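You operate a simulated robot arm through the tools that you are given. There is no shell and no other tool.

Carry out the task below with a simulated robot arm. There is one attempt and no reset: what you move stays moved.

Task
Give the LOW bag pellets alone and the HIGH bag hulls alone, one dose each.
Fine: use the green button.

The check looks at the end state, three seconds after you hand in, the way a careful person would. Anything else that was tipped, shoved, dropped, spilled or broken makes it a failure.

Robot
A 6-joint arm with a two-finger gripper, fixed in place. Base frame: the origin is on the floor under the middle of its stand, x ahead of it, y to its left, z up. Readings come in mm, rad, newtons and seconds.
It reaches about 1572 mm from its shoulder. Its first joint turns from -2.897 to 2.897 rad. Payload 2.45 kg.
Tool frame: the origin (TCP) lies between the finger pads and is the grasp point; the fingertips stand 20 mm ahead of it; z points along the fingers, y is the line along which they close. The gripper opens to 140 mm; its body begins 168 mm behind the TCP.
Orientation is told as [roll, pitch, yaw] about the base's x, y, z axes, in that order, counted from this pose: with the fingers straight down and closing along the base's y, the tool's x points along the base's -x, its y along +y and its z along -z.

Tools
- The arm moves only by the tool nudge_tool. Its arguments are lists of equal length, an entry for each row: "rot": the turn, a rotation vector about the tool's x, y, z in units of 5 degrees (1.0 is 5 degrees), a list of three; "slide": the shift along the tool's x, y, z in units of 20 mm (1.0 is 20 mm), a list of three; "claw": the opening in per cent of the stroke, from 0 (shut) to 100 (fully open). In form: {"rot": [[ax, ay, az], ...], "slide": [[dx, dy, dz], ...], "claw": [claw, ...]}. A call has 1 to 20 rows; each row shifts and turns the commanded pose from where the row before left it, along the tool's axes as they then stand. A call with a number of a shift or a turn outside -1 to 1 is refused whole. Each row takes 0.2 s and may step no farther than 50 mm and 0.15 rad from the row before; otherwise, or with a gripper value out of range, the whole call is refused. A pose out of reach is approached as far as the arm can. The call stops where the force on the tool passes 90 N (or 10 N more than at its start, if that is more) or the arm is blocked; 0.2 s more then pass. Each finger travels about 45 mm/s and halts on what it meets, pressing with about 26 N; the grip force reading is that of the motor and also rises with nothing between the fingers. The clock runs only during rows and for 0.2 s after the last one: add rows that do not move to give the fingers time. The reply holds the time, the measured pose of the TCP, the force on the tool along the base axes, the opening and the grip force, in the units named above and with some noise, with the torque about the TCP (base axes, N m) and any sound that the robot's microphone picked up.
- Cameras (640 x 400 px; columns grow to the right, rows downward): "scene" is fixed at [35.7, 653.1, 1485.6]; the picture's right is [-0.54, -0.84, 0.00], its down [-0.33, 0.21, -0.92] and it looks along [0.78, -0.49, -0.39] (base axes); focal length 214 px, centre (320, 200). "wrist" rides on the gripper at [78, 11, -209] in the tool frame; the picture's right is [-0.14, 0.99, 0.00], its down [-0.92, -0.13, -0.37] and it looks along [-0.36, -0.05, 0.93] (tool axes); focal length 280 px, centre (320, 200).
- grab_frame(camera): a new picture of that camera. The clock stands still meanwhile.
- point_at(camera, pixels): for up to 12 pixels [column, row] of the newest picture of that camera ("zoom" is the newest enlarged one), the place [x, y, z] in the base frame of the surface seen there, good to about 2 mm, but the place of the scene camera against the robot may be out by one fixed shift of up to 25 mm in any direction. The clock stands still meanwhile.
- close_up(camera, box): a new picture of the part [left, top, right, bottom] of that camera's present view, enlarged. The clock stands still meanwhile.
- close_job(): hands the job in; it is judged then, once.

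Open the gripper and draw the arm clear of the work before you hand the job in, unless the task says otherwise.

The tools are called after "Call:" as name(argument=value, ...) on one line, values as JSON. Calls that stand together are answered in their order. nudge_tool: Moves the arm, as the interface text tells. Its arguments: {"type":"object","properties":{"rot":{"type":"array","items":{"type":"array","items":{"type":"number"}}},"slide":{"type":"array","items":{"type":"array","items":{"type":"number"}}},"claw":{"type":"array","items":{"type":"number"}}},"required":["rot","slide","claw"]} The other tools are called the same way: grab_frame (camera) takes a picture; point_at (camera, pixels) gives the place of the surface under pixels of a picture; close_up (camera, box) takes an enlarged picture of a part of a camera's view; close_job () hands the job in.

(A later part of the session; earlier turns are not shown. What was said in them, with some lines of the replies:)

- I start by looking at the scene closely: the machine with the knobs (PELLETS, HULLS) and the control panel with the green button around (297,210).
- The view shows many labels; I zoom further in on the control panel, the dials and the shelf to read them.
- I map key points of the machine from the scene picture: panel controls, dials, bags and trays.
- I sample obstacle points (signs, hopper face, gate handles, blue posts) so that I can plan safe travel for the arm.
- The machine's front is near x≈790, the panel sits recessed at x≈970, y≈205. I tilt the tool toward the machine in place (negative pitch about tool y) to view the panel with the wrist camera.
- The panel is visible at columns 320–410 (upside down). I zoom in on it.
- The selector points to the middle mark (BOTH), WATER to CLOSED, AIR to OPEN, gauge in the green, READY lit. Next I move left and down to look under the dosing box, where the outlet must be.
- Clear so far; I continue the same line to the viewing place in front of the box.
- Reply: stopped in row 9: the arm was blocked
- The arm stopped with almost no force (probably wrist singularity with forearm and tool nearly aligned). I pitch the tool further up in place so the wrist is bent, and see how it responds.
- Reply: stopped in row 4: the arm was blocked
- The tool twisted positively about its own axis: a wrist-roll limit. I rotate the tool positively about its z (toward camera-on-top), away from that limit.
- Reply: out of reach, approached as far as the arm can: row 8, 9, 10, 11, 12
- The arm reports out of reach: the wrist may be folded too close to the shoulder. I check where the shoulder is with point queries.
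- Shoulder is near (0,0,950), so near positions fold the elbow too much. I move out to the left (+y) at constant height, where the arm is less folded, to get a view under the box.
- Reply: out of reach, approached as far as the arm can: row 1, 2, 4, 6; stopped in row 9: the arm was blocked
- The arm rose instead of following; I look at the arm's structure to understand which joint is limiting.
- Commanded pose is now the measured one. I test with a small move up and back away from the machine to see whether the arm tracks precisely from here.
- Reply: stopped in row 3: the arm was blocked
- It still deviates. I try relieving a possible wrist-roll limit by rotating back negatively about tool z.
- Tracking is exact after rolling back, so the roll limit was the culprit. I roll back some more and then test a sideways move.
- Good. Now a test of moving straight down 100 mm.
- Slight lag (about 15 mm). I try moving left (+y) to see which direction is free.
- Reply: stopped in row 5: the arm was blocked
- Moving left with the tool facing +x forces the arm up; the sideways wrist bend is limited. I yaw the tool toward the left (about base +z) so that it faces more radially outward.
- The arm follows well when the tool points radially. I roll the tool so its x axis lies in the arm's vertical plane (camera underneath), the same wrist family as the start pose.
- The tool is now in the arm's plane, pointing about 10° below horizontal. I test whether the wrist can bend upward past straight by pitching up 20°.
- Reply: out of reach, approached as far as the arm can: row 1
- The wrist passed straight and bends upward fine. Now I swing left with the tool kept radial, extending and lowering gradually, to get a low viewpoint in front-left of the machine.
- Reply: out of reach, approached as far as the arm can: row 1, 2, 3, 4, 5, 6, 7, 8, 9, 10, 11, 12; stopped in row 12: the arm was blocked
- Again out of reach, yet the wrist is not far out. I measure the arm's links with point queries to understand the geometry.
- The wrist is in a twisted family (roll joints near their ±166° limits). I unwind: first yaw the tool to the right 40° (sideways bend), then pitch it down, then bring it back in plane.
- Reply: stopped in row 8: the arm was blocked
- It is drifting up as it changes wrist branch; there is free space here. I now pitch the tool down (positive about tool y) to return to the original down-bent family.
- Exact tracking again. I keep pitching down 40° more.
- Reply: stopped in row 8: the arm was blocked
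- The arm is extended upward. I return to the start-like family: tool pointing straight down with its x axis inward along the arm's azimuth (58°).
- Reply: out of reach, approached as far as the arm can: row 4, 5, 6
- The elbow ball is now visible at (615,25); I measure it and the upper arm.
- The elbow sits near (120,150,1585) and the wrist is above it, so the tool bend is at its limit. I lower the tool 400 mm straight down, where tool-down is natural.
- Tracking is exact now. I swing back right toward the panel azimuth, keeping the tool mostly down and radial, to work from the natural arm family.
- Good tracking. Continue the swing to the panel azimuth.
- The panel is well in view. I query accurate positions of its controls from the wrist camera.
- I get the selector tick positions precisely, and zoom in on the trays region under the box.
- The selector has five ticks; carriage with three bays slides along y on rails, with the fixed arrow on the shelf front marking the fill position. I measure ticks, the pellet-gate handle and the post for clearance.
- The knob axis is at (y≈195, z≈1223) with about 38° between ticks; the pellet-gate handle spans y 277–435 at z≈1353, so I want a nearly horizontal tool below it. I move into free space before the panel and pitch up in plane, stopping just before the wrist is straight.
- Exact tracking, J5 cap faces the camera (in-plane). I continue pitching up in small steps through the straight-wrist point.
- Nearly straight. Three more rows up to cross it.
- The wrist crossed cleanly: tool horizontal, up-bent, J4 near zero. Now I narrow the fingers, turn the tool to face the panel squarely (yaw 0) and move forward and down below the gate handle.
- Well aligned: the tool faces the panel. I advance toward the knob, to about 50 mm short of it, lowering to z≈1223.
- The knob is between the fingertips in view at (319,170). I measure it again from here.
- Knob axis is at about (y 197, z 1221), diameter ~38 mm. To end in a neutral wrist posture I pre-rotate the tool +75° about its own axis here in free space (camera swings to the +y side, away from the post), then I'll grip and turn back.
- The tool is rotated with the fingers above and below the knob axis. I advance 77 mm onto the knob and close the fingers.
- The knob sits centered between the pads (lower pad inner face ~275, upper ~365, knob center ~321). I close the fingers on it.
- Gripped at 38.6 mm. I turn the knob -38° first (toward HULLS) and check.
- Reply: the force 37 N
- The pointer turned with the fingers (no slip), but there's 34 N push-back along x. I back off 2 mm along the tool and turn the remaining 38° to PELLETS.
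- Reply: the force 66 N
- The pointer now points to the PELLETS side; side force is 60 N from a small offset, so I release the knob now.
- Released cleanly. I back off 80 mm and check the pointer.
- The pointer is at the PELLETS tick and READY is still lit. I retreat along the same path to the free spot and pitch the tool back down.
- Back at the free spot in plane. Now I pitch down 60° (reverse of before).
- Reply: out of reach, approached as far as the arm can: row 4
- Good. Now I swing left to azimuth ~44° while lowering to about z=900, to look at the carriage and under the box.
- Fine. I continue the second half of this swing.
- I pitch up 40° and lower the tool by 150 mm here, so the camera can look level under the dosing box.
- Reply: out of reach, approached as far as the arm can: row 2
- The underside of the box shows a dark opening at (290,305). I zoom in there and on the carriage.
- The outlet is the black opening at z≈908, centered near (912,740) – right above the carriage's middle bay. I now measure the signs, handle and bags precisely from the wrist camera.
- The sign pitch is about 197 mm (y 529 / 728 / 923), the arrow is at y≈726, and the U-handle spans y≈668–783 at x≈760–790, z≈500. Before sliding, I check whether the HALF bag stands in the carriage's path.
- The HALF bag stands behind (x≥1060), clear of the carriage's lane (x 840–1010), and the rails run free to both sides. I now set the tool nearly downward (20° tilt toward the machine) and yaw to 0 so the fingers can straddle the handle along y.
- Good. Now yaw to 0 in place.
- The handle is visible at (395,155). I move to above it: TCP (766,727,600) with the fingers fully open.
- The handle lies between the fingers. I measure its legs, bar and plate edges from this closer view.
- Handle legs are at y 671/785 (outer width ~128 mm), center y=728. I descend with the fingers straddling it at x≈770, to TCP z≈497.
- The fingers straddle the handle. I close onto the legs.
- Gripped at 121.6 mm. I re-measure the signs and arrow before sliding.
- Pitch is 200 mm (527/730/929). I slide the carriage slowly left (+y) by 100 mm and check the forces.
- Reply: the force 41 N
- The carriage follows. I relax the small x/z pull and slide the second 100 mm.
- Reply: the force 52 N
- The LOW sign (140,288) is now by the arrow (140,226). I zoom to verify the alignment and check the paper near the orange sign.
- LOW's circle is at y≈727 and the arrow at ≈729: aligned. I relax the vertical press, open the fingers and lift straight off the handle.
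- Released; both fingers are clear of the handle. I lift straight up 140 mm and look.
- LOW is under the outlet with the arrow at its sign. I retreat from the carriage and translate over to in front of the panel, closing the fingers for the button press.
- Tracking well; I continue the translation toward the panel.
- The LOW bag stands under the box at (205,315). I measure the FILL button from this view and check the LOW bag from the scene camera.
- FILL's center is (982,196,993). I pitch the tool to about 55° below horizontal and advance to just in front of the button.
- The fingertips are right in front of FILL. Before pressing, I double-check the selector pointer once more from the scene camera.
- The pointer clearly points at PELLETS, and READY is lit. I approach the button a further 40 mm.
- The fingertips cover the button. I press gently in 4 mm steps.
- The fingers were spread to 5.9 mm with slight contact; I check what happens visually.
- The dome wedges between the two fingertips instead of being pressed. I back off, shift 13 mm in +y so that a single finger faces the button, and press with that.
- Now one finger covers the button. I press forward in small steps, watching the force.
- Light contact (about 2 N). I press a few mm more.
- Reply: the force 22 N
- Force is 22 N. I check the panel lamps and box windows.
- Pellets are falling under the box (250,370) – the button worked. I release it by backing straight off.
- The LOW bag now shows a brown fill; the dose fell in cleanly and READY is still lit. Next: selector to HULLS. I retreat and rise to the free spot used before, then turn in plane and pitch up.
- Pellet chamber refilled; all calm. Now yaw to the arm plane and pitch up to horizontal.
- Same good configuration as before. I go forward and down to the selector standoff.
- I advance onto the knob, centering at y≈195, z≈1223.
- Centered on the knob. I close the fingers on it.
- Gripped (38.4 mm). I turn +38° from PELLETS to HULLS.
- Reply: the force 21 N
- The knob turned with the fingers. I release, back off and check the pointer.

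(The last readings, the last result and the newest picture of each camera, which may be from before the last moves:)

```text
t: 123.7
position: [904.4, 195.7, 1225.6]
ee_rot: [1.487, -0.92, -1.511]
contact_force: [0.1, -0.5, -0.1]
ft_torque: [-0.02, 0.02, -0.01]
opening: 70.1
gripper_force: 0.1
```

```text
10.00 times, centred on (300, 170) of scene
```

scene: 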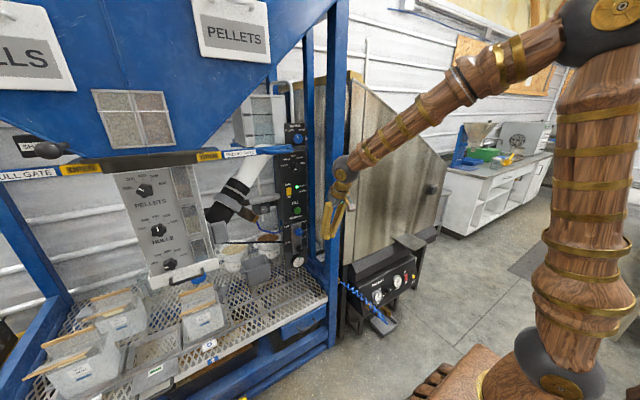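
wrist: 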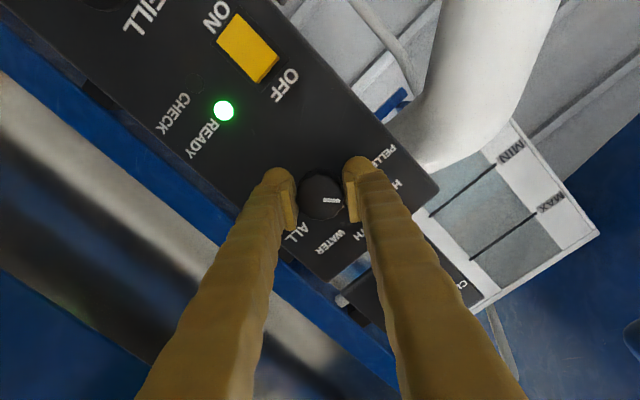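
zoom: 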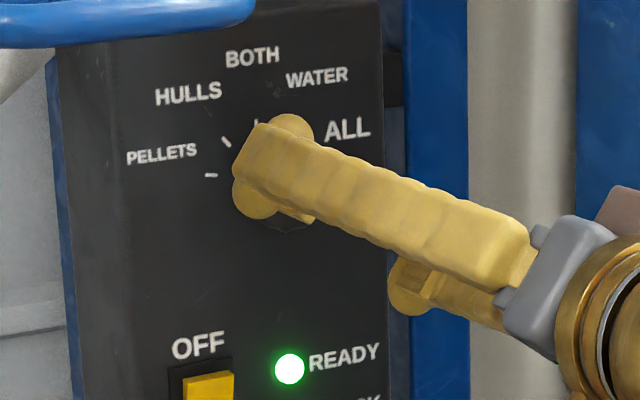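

The pointer's slope matches the HULLS tick. I rotate the tool back to neutral, retreat along the same path and pitch down again.

Call:
nudge_tool(rot=[[0, 0, -0.95], [0, 0, -0.95], [0, 0, -0.95], [0, 0, -0.95], [0, 0, -0.95], [0, 0, -0.95], [0, 0, -0.95], [0, 0, -0.95], [0, 0, 0], [0, 0, 0], [0, 0, 0], [0, 0, 0], [0, 0, 0], [0, 0, 0]], slide=[[0, 0, 0], [0, 0, 0], [0, 0, 0], [0, 0, 0], [0, 0, 0], [0, 0, 0], [0, 0, 0], [0, 0, 0], [-0.31, 0, -0.88], [-0.31, 0, -0.88], [-0.31, 0, -0.88], [-0.31, 0, -0.88], [-0.31, 0, -0.88], [-0.31, 0, -0.88]], claw=[50, 50, 50, 50, 50, 50, 50, 50, 50, 50, 50, 50, 50, 50])

Call:
grab_frame(camera="wrist")

Call:
close_up(camera="scene", box=[280, 150, 320, 190])

```text
t: 126.7
position: [799.6, 197.0, 1266.2]
ee_rot: [-0.274, -1.518, 0.268]
contact_force: [-0.5, -0.3, -0.1]
ft_torque: [0.0, -0.03, -0.02]
opening: 69.8
gripper_force: 0.1
```

```text
taken
```

wrist: 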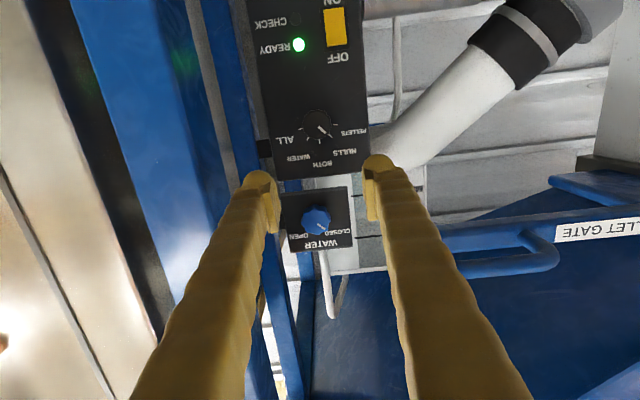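

```text
10.00 times, centred on (300, 170) of scene
```

zoom: 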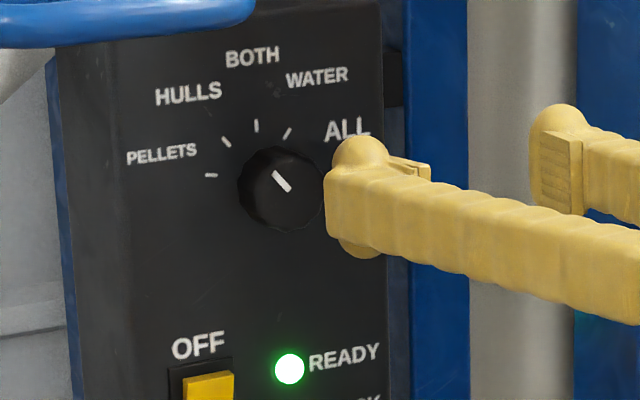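

The pointer is at HULLS. Continuing the retreat to the free spot and pitching down.

Call:
nudge_tool(rot=[[-0.52, 0, 0], [-0.52, 0, 0], [-0.52, 0, 0], [-0.52, 0, 0], [-0.52, 0, 0], [-0.52, 0, 0], [0, 1, 0], [0, 1, 0], [0, 1, 0], [0, 1, 0], [0, 1, 0], [0, 1, 0], [0, 1, 0], [0, 1, 0], [0, 1, 0], [0, 1, 0], [0, 1, 0], [0, 1, 0], [0, 1, 0]], slide=[[-0.68, 0.05, -0.65], [-0.68, 0.05, -0.65], [-0.68, 0.05, -0.65], [-0.68, 0.05, -0.65], [-0.68, 0.05, -0.65], [-0.68, 0.05, -0.65], [0, 0, 0], [0, 0, 0], [0, 0, 0], [0, 0, 0], [0, 0, 0], [0, 0, 0], [0, 0, 0], [0, 0, 0], [0, 0, 0], [0, 0, 0], [0, 0, 0], [0, 0, 0], [0, 0, 0]], claw=[50, 50, 50, 50, 50, 50, 50, 50, 50, 50, 50, 50, 50, 50, 50, 50, 50, 50, 50])

```text
t: 130.7
position: [728.6, 195.3, 1354.6]
ee_rot: [0.0, -0.385, 0.266]
contact_force: [-0.3, 0.0, -0.7]
ft_torque: [0.01, 0.0, -0.02]
opening: 70.0
gripper_force: 0.0
```

Now yaw to 0 and translate left and down in front of the machine toward the carriage handle (now at y≈929).

Call:
nudge_tool(rot=[[0.38, 0, 0.942], [0.38, 0, 0.942], [0.38, 0, 0.942], [0, 0, 0], [0, 0, 0], [0, 0, 0], [0, 0, 0], [0, 0, 0], [0, 0, 0], [0, 0, 0], [0, 0, 0], [0, 0, 0], [0, 0, 0], [0, 0, 0], [0, 0, 0], [0, 0, 0], [0, 0, 0]], slide=[[0, 0, 0], [0, 0, 0], [0, 0, 0], [0.5, 0.9, 0.865], [0.5, 0.9, 0.865], [0.5, 0.9, 0.865], [0.5, 0.9, 0.865], [0.5, 0.9, 0.865], [0.5, 0.9, 0.865], [0.5, 0.9, 0.865], [0.5, 0.9, 0.865], [0.5, 0.9, 0.865], [0.5, 0.9, 0.865], [0.5, 0.9, 0.865], [0.5, 0.9, 0.865], [0.5, 0.9, 0.865], [0.5, 0.9, 0.865]], claw=[50, 50, 50, 60, 70, 80, 90, 100, 100, 100, 100, 100, 100, 100, 100, 100, 100])

Call:
nudge_tool(rot=[[0, 0, 0], [0, 0, 0], [0, 0, 0], [0, 0, 0], [0, 0, 0], [0, 0, 0], [0, 0, 0], [0, 0, 0], [0, 0, 0], [0, 0, 0], [0, 0, 0], [0, 0, 0], [0, 0, 0], [0, 0, 0]], slide=[[0.5, 0.9, 0.865], [0.5, 0.9, 0.865], [0.5, 0.9, 0.865], [0.5, 0.9, 0.865], [0.5, 0.9, 0.865], [0.5, 0.9, 0.865], [0.5, 0.9, 0.865], [0.5, 0.9, 0.865], [0.5, 0.9, 0.865], [0.5, 0.9, 0.865], [0.5, 0.9, 0.865], [0.5, 0.9, 0.865], [0.5, 0.9, 0.865], [0.5, 0.9, 0.865]], claw=[100, 100, 100, 100, 100, 100, 100, 100, 100, 100, 100, 100, 100, 100])

Call:
grab_frame(camera="wrist")

```text
t: 134.3
position: [688.1, 446.2, 1077.8]
ee_rot: [0.001, -0.382, 0.0]
contact_force: [0.4, -0.2, -0.3]
ft_torque: [0.03, 0.04, 0.03]
opening: 140.1
gripper_force: 0.1
```

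```text
t: 137.3
position: [651.0, 701.4, 797.7]
ee_rot: [-0.001, -0.384, -0.001]
contact_force: [0.0, 0.4, -0.2]
ft_torque: [-0.05, 0.01, -0.01]
opening: 140.0
gripper_force: 0.0
```

```text
taken
```

wrist: 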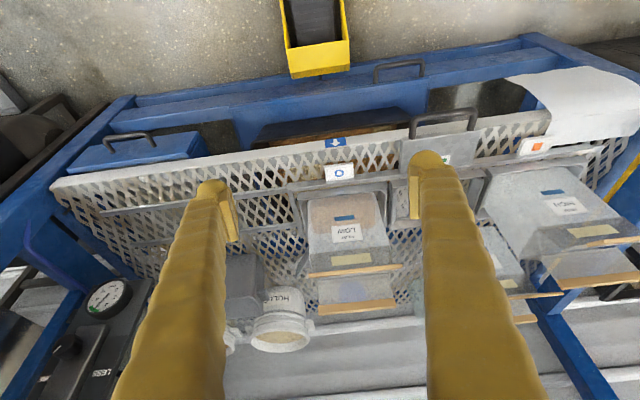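

LOW bag is visible with its fill. I move on to above the handle at y≈929.

Call:
close_up(camera="wrist", box=[230, 130, 430, 360])

Call:
nudge_tool(rot=[[0, 0, 0], [0, 0, 0], [0, 0, 0], [0, 0, 0], [0, 0, 0], [0, 0, 0], [0, 0, 0], [0, 0, 0], [0, 0, 0], [0, 0, 0], [0, 0, 0], [0, 0, 0]], slide=[[-0.182, 0.95, 0.784], [-0.182, 0.95, 0.784], [-0.182, 0.95, 0.784], [-0.182, 0.95, 0.784], [-0.182, 0.95, 0.784], [-0.182, 0.95, 0.784], [-0.182, 0.95, 0.784], [-0.182, 0.95, 0.784], [-0.182, 0.95, 0.784], [-0.182, 0.95, 0.784], [-0.182, 0.95, 0.784], [-0.182, 0.95, 0.784]], claw=[100, 100, 100, 100, 100, 100, 100, 100, 100, 100, 100, 100])

Call:
grab_frame(camera="wrist")

```text
1.74 times, centred on (330, 245) of wrist
```

zoom: 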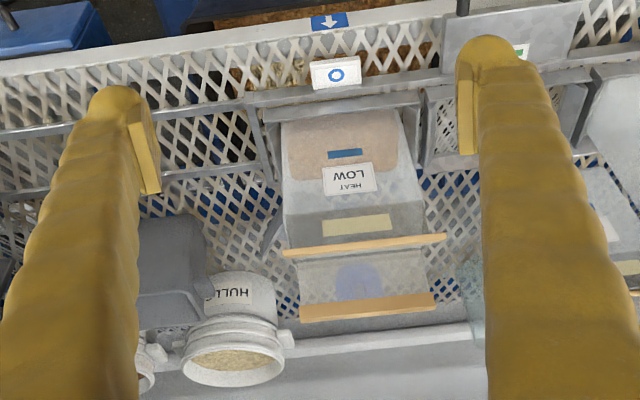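

```text
t: 139.9
position: [761.4, 928.5, 640.3]
ee_rot: [0.002, -0.385, 0.001]
contact_force: [0.2, -0.4, 0.3]
ft_torque: [0.01, 0.04, 0.0]
opening: 139.9
gripper_force: 0.1
```

```text
taken
```

wrist: 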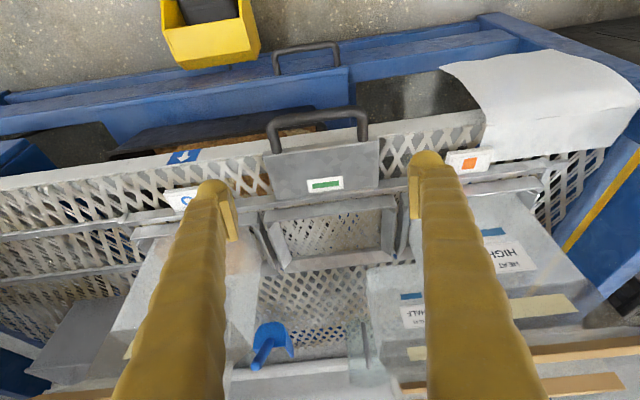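

I measure the handle's present position.

Call:
point_at(camera="wrist", pixels=[[271, 138], [362, 126], [318, 114], [325, 185], [183, 157], [470, 163]])

```text
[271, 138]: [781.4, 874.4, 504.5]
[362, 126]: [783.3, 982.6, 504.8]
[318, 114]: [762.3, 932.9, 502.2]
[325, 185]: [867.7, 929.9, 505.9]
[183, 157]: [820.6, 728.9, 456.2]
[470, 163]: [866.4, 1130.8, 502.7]
```

Handle center is at y≈929; I descend straddling it.

Call:
nudge_tool(rot=[[0, 0, 0], [0, 0, 0], [0, 0, 0], [0, 0, 0], [0, 0, 0], [0, 0, 0], [0, 0, 0]], slide=[[0.333, 0.005, 0.968], [0.333, 0.005, 0.968], [0.333, 0.005, 0.968], [0.333, 0.005, 0.968], [0.333, 0.005, 0.968], [0.333, 0.005, 0.968], [0.333, 0.005, 0.968]], claw=[100, 100, 100, 100, 100, 100, 100])

Call:
grab_frame(camera="wrist")

```text
t: 141.5
position: [769.4, 928.5, 497.4]
ee_rot: [-0.001, -0.383, 0.0]
contact_force: [-0.8, -0.1, 0.0]
ft_torque: [0.01, 0.02, 0.03]
opening: 140.0
gripper_force: 0.1
```

```text
taken
```

wrist: 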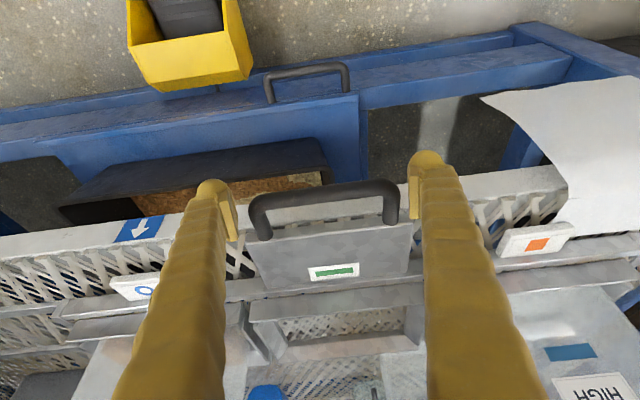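

Straddled without contact. I close on the handle.

Call:
nudge_tool(rot=[[0, 0, 0], [0, 0, 0], [0, 0, 0], [0, 0, 0]], slide=[[0, 0, 0], [0, 0, 0], [0, 0, 0], [0, 0, 0]], claw=[92, 86, 82, 80])

```text
t: 142.5
position: [770.1, 928.8, 496.6]
ee_rot: [0.0, -0.385, 0.0]
contact_force: [-2.7, 3.0, 2.3]
ft_torque: [0.46, -0.08, 0.25]
opening: 121.9
gripper_force: 44.0
```

Gripped. I slide the carriage right (-y) slowly; first 200 mm.

Call:
nudge_tool(rot=[[0, 0, 0], [0, 0, 0], [0, 0, 0], [0, 0, 0], [0, 0, 0], [0, 0, 0], [0, 0, 0], [0, 0, 0], [0, 0, 0], [0, 0, 0], [0, 0, 0], [0, 0, 0], [0, 0, 0], [0, 0, 0], [0, 0, 0], [0, 0, 0], [0, 0, 0], [0, 0, 0], [0, 0, 0], [0, 0, 0]], slide=[[0, -0.2, 0], [0, -0.4, 0], [0, -0.5, 0], [0, -0.5, 0], [0, -0.5, 0], [0, -0.5, 0], [0, -0.5, 0], [0, -0.5, 0], [0, -0.5, 0], [0, -0.5, 0], [0, -0.5, 0], [0, -0.5, 0], [0, -0.5, 0], [0, -0.5, 0], [0, -0.5, 0], [0, -0.5, 0], [0, -0.5, 0], [0, -0.5, 0], [0, -0.4, 0], [0, -0.2, 0]], claw=[80, 80, 80, 80, 80, 80, 80, 80, 80, 80, 80, 80, 80, 80, 80, 80, 80, 80, 80, 80])

Call:
grab_frame(camera="wrist")

Call:
grab_frame(camera="scene")

```text
t: 146.7
position: [768.0, 744.8, 496.9]
ee_rot: [0.0, -0.384, 0.0]
contact_force: [-27.0, 0.4, 22.5]
ft_torque: [-0.73, -0.19, 0.53]
opening: 121.5
gripper_force: 45.0
```

```text
taken
```

wrist: 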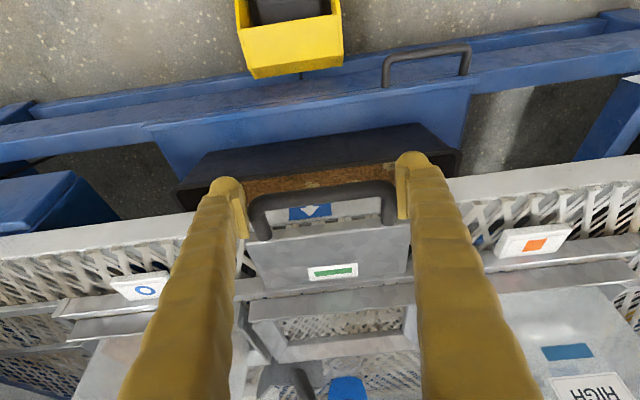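

```text
taken
```

scene: 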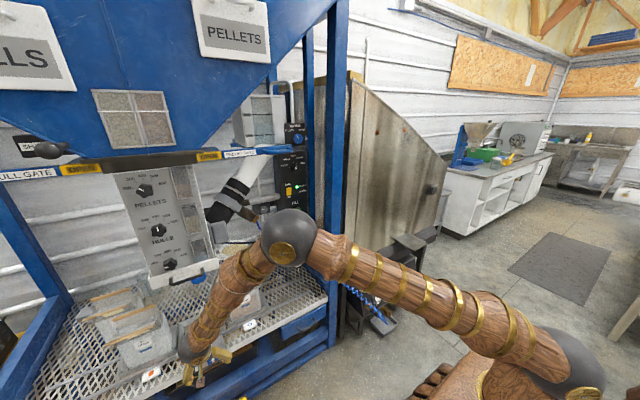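

Half way with low forces. I slide the remaining 217 mm.

Call:
nudge_tool(rot=[[0, 0, 0], [0, 0, 0], [0, 0, 0], [0, 0, 0], [0, 0, 0], [0, 0, 0], [0, 0, 0], [0, 0, 0], [0, 0, 0], [0, 0, 0], [0, 0, 0], [0, 0, 0], [0, 0, 0], [0, 0, 0], [0, 0, 0], [0, 0, 0], [0, 0, 0], [0, 0, 0], [0, 0, 0], [0, 0, 0]], slide=[[0, -0.2, 0], [0, -0.5, 0], [0, -0.6, 0], [0, -0.6, 0], [0, -0.6, 0], [0, -0.6, 0], [0, -0.6, 0], [0, -0.6, 0], [0, -0.6, 0], [0, -0.6, 0], [0, -0.6, 0], [0, -0.6, 0], [0, -0.6, 0], [0, -0.6, 0], [0, -0.6, 0], [0, -0.6, 0], [0, -0.6, 0], [0, -0.6, 0], [0, -0.4, 0], [0, -0.15, 0]], claw=[80, 80, 80, 80, 80, 80, 80, 80, 80, 80, 80, 80, 80, 80, 80, 80, 80, 80, 80, 80])

Call:
grab_frame(camera="wrist")

Call:
grab_frame(camera="scene")

```text
t: 150.9
position: [767.9, 529.6, 498.5]
ee_rot: [0.002, -0.385, 0.002]
contact_force: [4.3, 9.5, -25.3]
ft_torque: [0.06, 0.21, -0.32]
opening: 121.1
gripper_force: 44.9
```

```text
taken
```

wrist: 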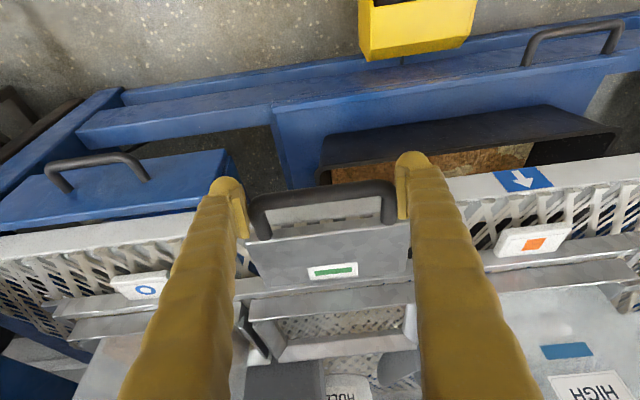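

```text
taken
```

scene: 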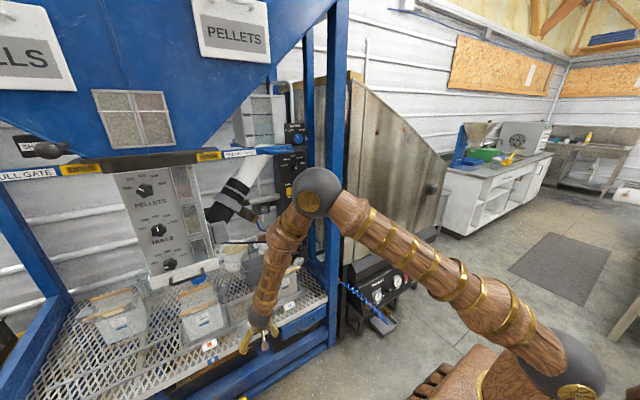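

The orange sign (533,243) is by the arrow (522,180). I measure the alignment.

Call:
point_at(camera="wrist", pixels=[[534, 244], [522, 180], [498, 240], [568, 230], [500, 182], [545, 178], [335, 272], [147, 290]])

Call:
close_up(camera="wrist", box=[460, 150, 620, 280])

Call:
close_up(camera="scene", box=[60, 250, 340, 400])

```text
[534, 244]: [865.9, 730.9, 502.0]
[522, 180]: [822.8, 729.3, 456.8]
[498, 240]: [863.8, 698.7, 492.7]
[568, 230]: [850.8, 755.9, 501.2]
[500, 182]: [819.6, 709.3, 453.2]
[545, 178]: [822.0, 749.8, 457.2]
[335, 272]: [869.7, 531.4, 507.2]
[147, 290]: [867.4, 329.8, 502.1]
```

```text
3.08 times, centred on (540, 215) of wrist
```

zoom: 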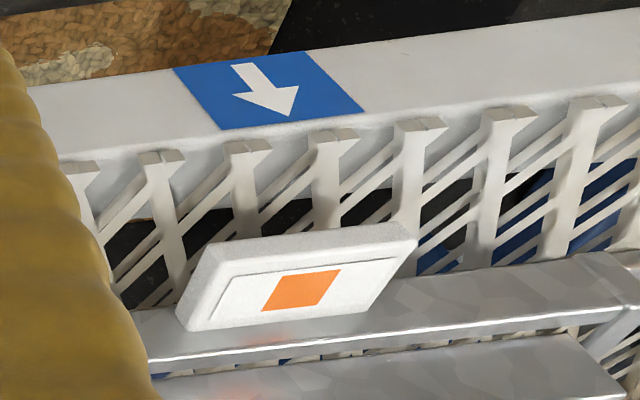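

```text
2.29 times, centred on (200, 325) of scene
```

zoom: 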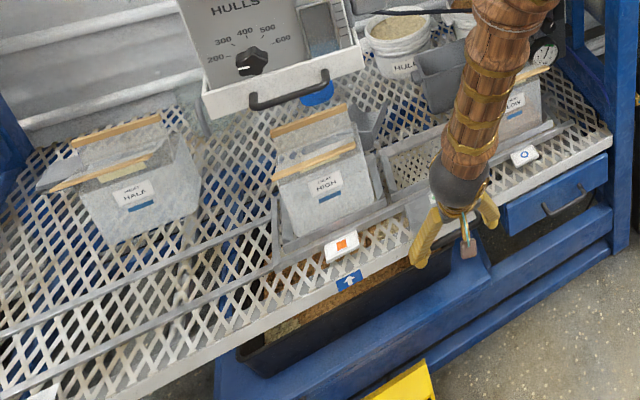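

The orange square is at y≈730.9, the arrow at ≈729.3: aligned. I open the fingers and lift straight off.

Call:
nudge_tool(rot=[[0, 0, 0], [0, 0, 0], [0, 0, 0], [0, 0, 0], [0, 0, 0]], slide=[[0.02, 0, 0.05], [0, 0, 0], [0, 0, 0], [0, 0, 0], [0, 0, 0]], claw=[80, 90, 100, 100, 100])

Call:
grab_frame(camera="wrist")

```text
t: 152.1
position: [767.1, 527.3, 496.5]
ee_rot: [0.0, -0.384, 0.001]
contact_force: [1.2, -0.4, -0.9]
ft_torque: [0.01, 0.01, 0.04]
opening: 140.1
gripper_force: 0.1
```

```text
taken
```

wrist: 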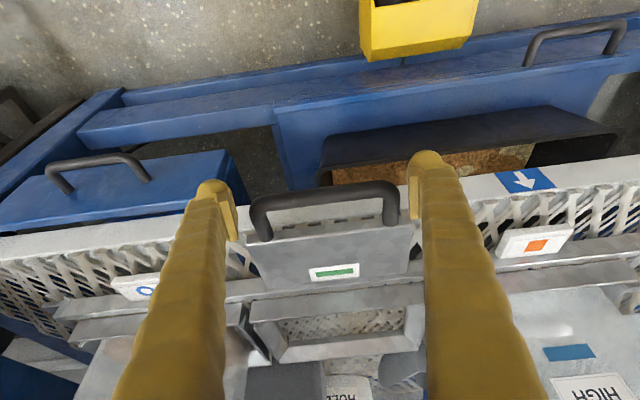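

Free. I lift straight up, then retreat and translate to the front of the panel, closing the fingers.

Call:
nudge_tool(rot=[[0, 0, 0], [0, 0, 0], [0, 0, 0], [0, 0, 0], [0, 0, 0], [0, 0, 0], [0, 0, 0]], slide=[[-0.3755, 0.12, -0.927], [-0.3755, 0, -0.927], [-0.3755, 0, -0.927], [-0.3755, 0, -0.927], [-0.3755, 0, -0.927], [-0.3755, 0, -0.927], [-0.3755, 0, -0.927]], claw=[100, 100, 100, 100, 100, 100, 100])

Call:
grab_frame(camera="wrist")

```text
t: 153.7
position: [767.3, 531.7, 634.2]
ee_rot: [-0.002, -0.384, -0.001]
contact_force: [-0.6, 0.0, 0.4]
ft_torque: [-0.01, 0.0, 0.02]
opening: 139.8
gripper_force: 0.1
```

```text
taken
```

wrist: 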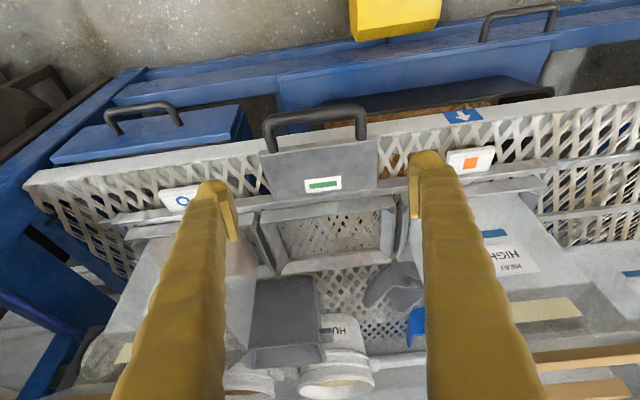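

The carriage stays aligned. Now the retreat and translation to the panel.

Call:
nudge_tool(rot=[[0, 0, 0], [0, 0, 0], [0, 0, 0], [0, 0, 0], [0, 0, 0], [0, 0, 0], [0, 0, 0], [0, 0, 0], [0, 0, 0], [0, 0, 0], [0, 0, 0], [0, 0, 0], [0, 0, 0], [0, 0, 0], [0, 0, 0], [0, 0, 0]], slide=[[0.557, 0, -1.0], [0.557, 0, -1.0], [0.557, 0, -1.0], [0.557, 0, -1.0], [0.557, 0, -1.0], [0.557, 0, -1.0], [-0.415, -0.95, -0.745], [-0.415, -0.95, -0.745], [-0.415, -0.95, -0.745], [-0.415, -0.95, -0.745], [-0.415, -0.95, -0.745], [-0.415, -0.95, -0.745], [-0.415, -0.95, -0.745], [-0.415, -0.95, -0.745], [-0.415, -0.95, -0.745], [-0.415, -0.95, -0.745]], claw=[100, 100, 100, 100, 100, 100, 90, 80, 70, 60, 50, 40, 30, 20, 10, 0])

Call:
nudge_tool(rot=[[0, 0, 0], [0, 0, 0], [0, 0, 0], [0, 0, 0], [0, 0, 0], [0, 0, 0], [0, 0, 0], [0, -0.87, 0], [0, -0.87, 0], [0, -0.87, 0]], slide=[[-0.415, -0.95, -0.745], [-0.415, -0.95, -0.745], [-0.415, -0.95, -0.745], [-0.415, -0.95, -0.745], [-0.415, -0.95, -0.745], [-0.415, -0.95, -0.745], [-0.415, -0.95, -0.745], [0, 0, 0], [0, 0, 0], [0, 0, 0]], claw=[0, 0, 0, 0, 0, 0, 0, 0, 0, 0])

Call:
grab_frame(camera="wrist")

Call:
grab_frame(camera="scene")

```text
t: 157.1
position: [680.8, 339.5, 888.5]
ee_rot: [-0.002, -0.384, -0.001]
contact_force: [0.1, -0.1, -0.2]
ft_torque: [0.0, 0.0, 0.0]
opening: 0.0
gripper_force: 16.7
```

```text
t: 159.3
position: [697.7, 206.4, 1009.8]
ee_rot: [-0.001, -0.612, -0.001]
contact_force: [0.9, 0.1, 0.1]
ft_torque: [0.05, 0.01, 0.03]
opening: 0.0
gripper_force: 26.6
```

```text
taken
```

wrist: 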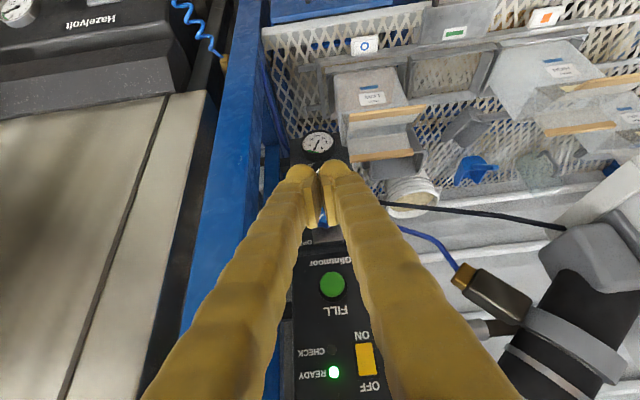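

```text
taken
```

scene: 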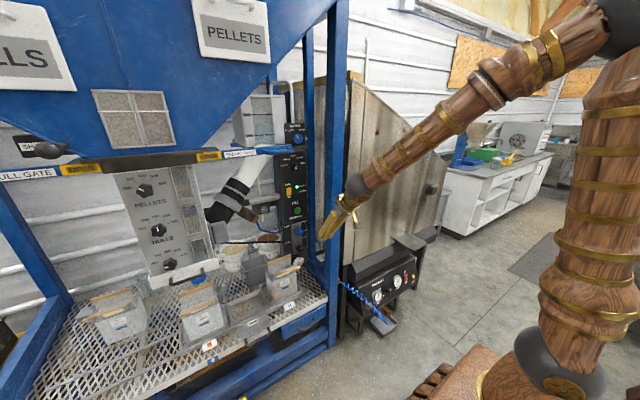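

READY is lit. I check the selector and the bags once more before pressing.

Call:
close_up(camera="scene", box=[270, 145, 330, 205])

Call:
close_up(camera="scene", box=[70, 220, 330, 380])

```text
6.67 times, centred on (300, 175) of scene
```

zoom: 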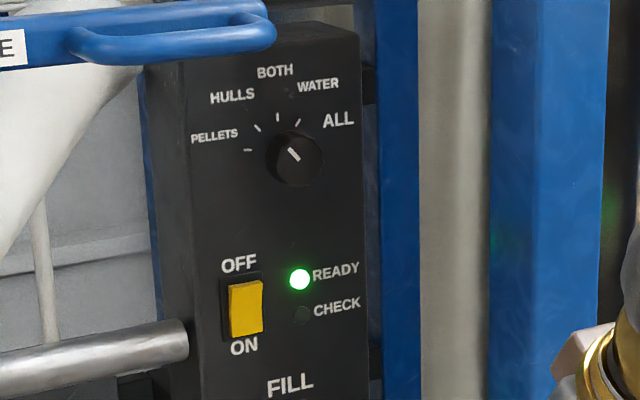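

```text
2.46 times, centred on (200, 300) of scene
```

zoom: 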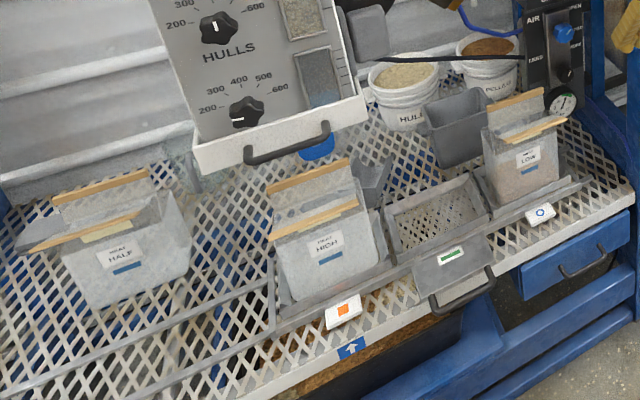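

Everything is set: HULLS selected, HIGH under the outlet. I advance to the button with the same finger offset (y≈208).

Call:
nudge_tool(rot=[[0, 0, 0], [0, 0, 0], [0, 0, 0], [0, 0, 0], [0, 0, 0], [0, 0, 0], [0, 0, 0], [0, 0, 0], [0, 0, 0], [0, 0, 0], [0, 0, 0], [0, 0, 0]], slide=[[-0.81, 0.009, 0.585], [-0.81, 0.009, 0.585], [-0.81, 0.009, 0.585], [-0.81, 0.009, 0.585], [-0.81, 0.009, 0.585], [-0.81, 0.009, 0.585], [-0.81, 0.009, 0.585], [-0.81, 0.009, 0.585], [-0.81, 0.009, 0.585], [-0.81, 0.009, 0.585], [-0.81, 0.009, 0.585], [-0.81, 0.009, 0.585]], claw=[0, 0, 0, 0, 0, 0, 0, 0, 0, 0, 0, 0])

Call:
close_up(camera="wrist", box=[250, 140, 400, 260])

```text
t: 161.9
position: [937.5, 209.3, 1004.2]
ee_rot: [0.0, -0.61, -0.001]
contact_force: [1.5, 0.3, 1.0]
ft_torque: [0.02, 0.01, 0.0]
opening: 0.0
gripper_force: 25.5
```

```text
3.33 times, centred on (325, 200) of wrist
```

zoom: 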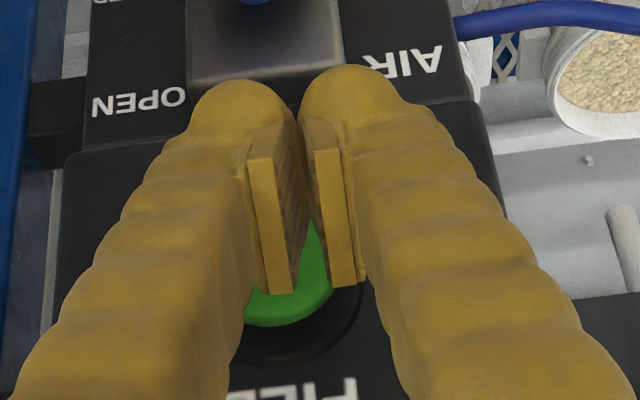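

Same geometry as the successful press. I touch the button and press with the same travel (to x≈968).

Call:
nudge_tool(rot=[[0, 0, 0], [0, 0, 0], [0, 0, 0], [0, 0, 0], [0, 0, 0]], slide=[[-0.243, 0, 0.08], [-0.2, 0, 0.141], [-0.2, 0, 0.141], [-0.2, 0, 0.141], [-0.2, 0, 0.141]], claw=[0, 0, 0, 0, 0])

```text
t: 163.1
position: [960.7, 208.9, 1006.8]
ee_rot: [0.001, -0.612, 0.0]
contact_force: [-0.5, 0.0, 0.0]
ft_torque: [0.0, 0.02, -0.01]
opening: 0.0
gripper_force: 26.1
```

Call:
nudge_tool(rot=[[0, 0, 0], [0, 0, 0]], slide=[[-0.14, 0, 0.098], [-0.14, 0, 0.098]], claw=[0, 0])

Call:
close_up(camera="scene", box=[110, 150, 330, 330])

```text
t: 163.7
position: [966.8, 209.9, 1005.8]
ee_rot: [0.0, -0.612, 0.001]
contact_force: [-11.9, -0.3, 1.1]
ft_torque: [-0.01, -0.02, -0.12]
opening: 0.0
gripper_force: 26.2
```

```text
2.22 times, centred on (220, 240) of scene
```

zoom: 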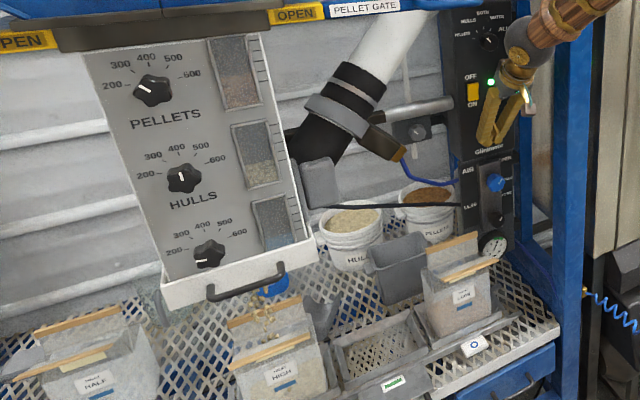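

Hulls are falling into the HIGH bag (265,320), so the press registered. I back straight off the button to release it.

Call:
nudge_tool(rot=[[0, 0, 0], [0, 0, 0], [0, 0, 0], [0, 0, 0]], slide=[[0.41, 0, -0.287], [0.41, 0, -0.287], [0.41, 0, -0.287], [0.41, 0, -0.287]], claw=[0, 0, 0, 0])

Call:
close_up(camera="scene", box=[110, 150, 330, 330])

Call:
close_up(camera="scene", box=[150, 260, 320, 350])

```text
t: 164.7
position: [926.8, 208.9, 1008.2]
ee_rot: [-0.001, -0.613, -0.003]
contact_force: [-0.5, 0.0, -0.5]
ft_torque: [-0.03, 0.01, -0.02]
opening: 0.0
gripper_force: 25.8
```

```text
2.22 times, centred on (220, 240) of scene
```

zoom: 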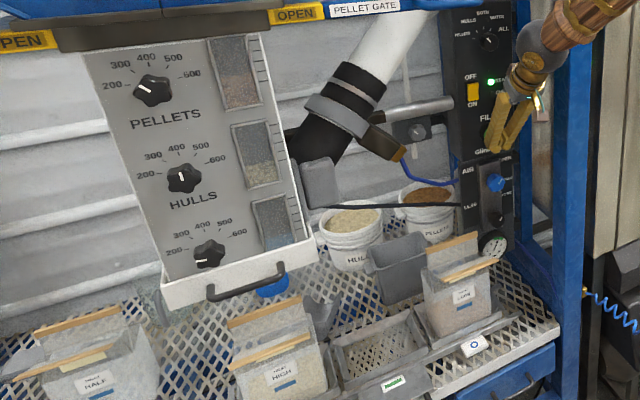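

```text
3.76 times, centred on (235, 305) of scene
```

zoom: 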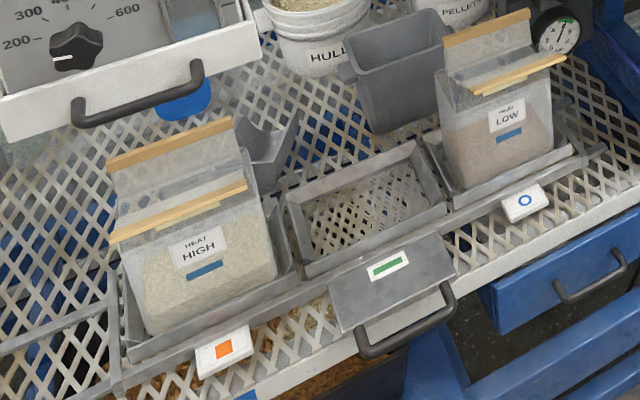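

HIGH shows light-coloured hulls and LOW brown pellets, nothing spilled. I retreat the arm well clear and open the gripper.

Call:
nudge_tool(rot=[[0, 0, 0], [0, 0, 0], [0, 0, 0], [0, 0, 0], [0, 0, 0], [0, 0, 0], [0, 0, 0], [0, 0, 0], [0, 0, 0], [0, 0, 0], [0, 0, 0], [0, 0, 0], [0, 0, 0], [0, 0, 0], [0, 0, 0], [0, 0, 0], [0, 0, 0], [0, 0, 0], [0, 0, 0], [0, 0, 0]], slide=[[-0.0815, -0.0525, -0.9965], [-0.0815, -0.0525, -0.9965], [-0.0815, -0.0525, -0.9965], [-0.0815, -0.0525, -0.9965], [-0.0815, -0.0525, -0.9965], [-0.0815, -0.0525, -0.9965], [-0.0815, -0.0525, -0.9965], [-0.0815, -0.0525, -0.9965], [-0.0815, -0.0525, -0.9965], [-0.0815, -0.0525, -0.9965], [-0.0815, -0.0525, -0.9965], [-0.0815, -0.0525, -0.9965], [-0.0815, -0.0525, -0.9965], [-0.0815, -0.0525, -0.9965], [-0.0815, -0.0525, -0.9965], [-0.0815, -0.0525, -0.9965], [-0.0815, -0.0525, -0.9965], [-0.0815, -0.0525, -0.9965], [-0.0815, -0.0525, -0.9965], [-0.0815, -0.0525, -0.9965]], claw=[0, 0, 0, 0, 0, 0, 0, 0, 0, 0, 0, 0, 10, 20, 30, 40, 50, 60, 70, 80])

Call:
grab_frame(camera="wrist")

Call:
grab_frame(camera="scene")

```text
t: 168.9
position: [727.4, 186.7, 1352.4]
ee_rot: [-0.001, -0.609, 0.0]
contact_force: [0.3, 0.5, -0.1]
ft_torque: [-0.01, -0.01, -0.02]
opening: 112.0
gripper_force: 0.0
```

```text
taken
```

wrist: 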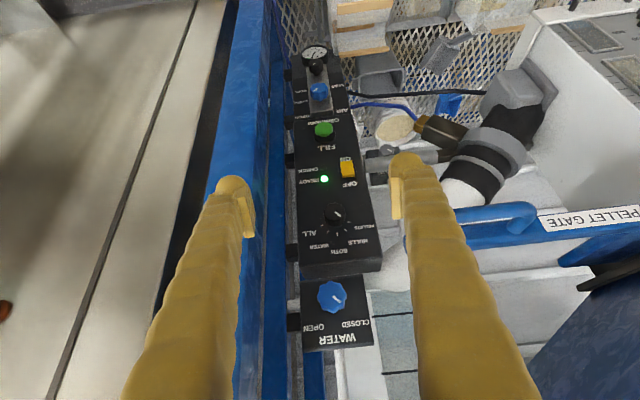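

```text
taken
```

scene: 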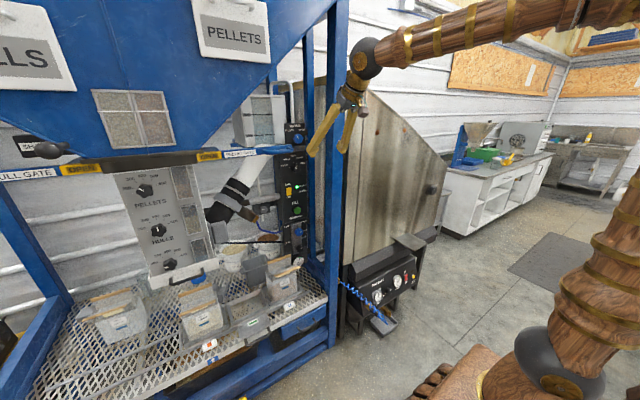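

The arm is out. I draw it back another 100 mm, open fully and take final close-ups of the shelf.

Call:
nudge_tool(rot=[[0, 0, 0], [0, 0, 0], [0, 0, 0], [0, 0, 0], [0, 0, 0]], slide=[[0.8, 0, -0.6], [0.8, 0, -0.6], [0.8, 0, -0.6], [0.8, 0, -0.6], [0.8, 0, -0.6]], claw=[100, 100, 100, 100, 100])

Call:
close_up(camera="scene", box=[60, 250, 340, 400])

Call:
close_up(camera="scene", box=[160, 260, 320, 360])

```text
t: 170.1
position: [625.3, 187.0, 1353.9]
ee_rot: [-0.001, -0.611, -0.002]
contact_force: [0.4, -0.2, 0.8]
ft_torque: [0.02, 0.01, 0.0]
opening: 139.8
gripper_force: 0.0
```

```text
2.29 times, centred on (200, 325) of scene
```

zoom: 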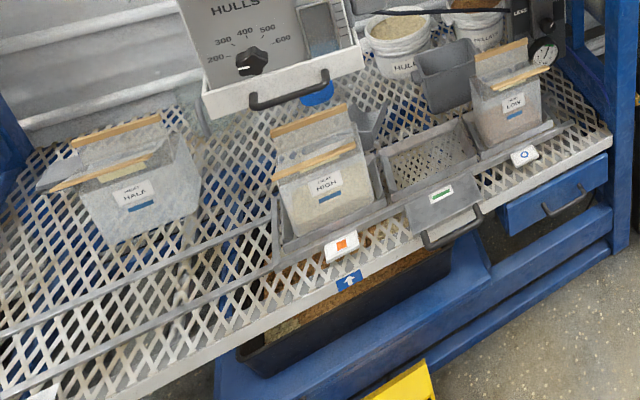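

```text
4.00 times, centred on (240, 310) of scene
```

zoom: 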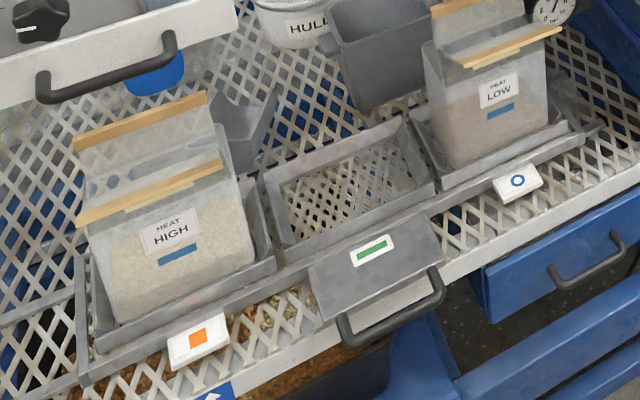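

The LOW bag holds only brown pellets and the HIGH bag only pale hulls, one button press each. The HALF bag stands where it was, I see nothing spilled or tipped, and the arm is clear with the gripper open, so I hand in.

Call:
close_job()

```text
The job is handed in.
```

I've handed the job in. The LOW bag got one dose of pellets and the HIGH bag one dose of hulls, with one press of the green FILL button each. In the final pictures LOW shows only brown pellets and HIGH only pale hulls. Nothing looked spilled or tipped, and the HALF bag was still where it had been.

I turned the selector to PELLETS for LOW, then to HULLS for HIGH. For each fill I slid the bag carriage so that bag's sign lined up with the arrow on the shelf front.

An earlier try at the button only wedged it between the two fingertips. Nothing dispensed that time, so it did not count as a press.

- **Left changed:** the selector is on HULLS, and the carriage is at the HIGH position rather than back in the middle.
- **Arm:** it is drawn clear of the machine with the gripper open.
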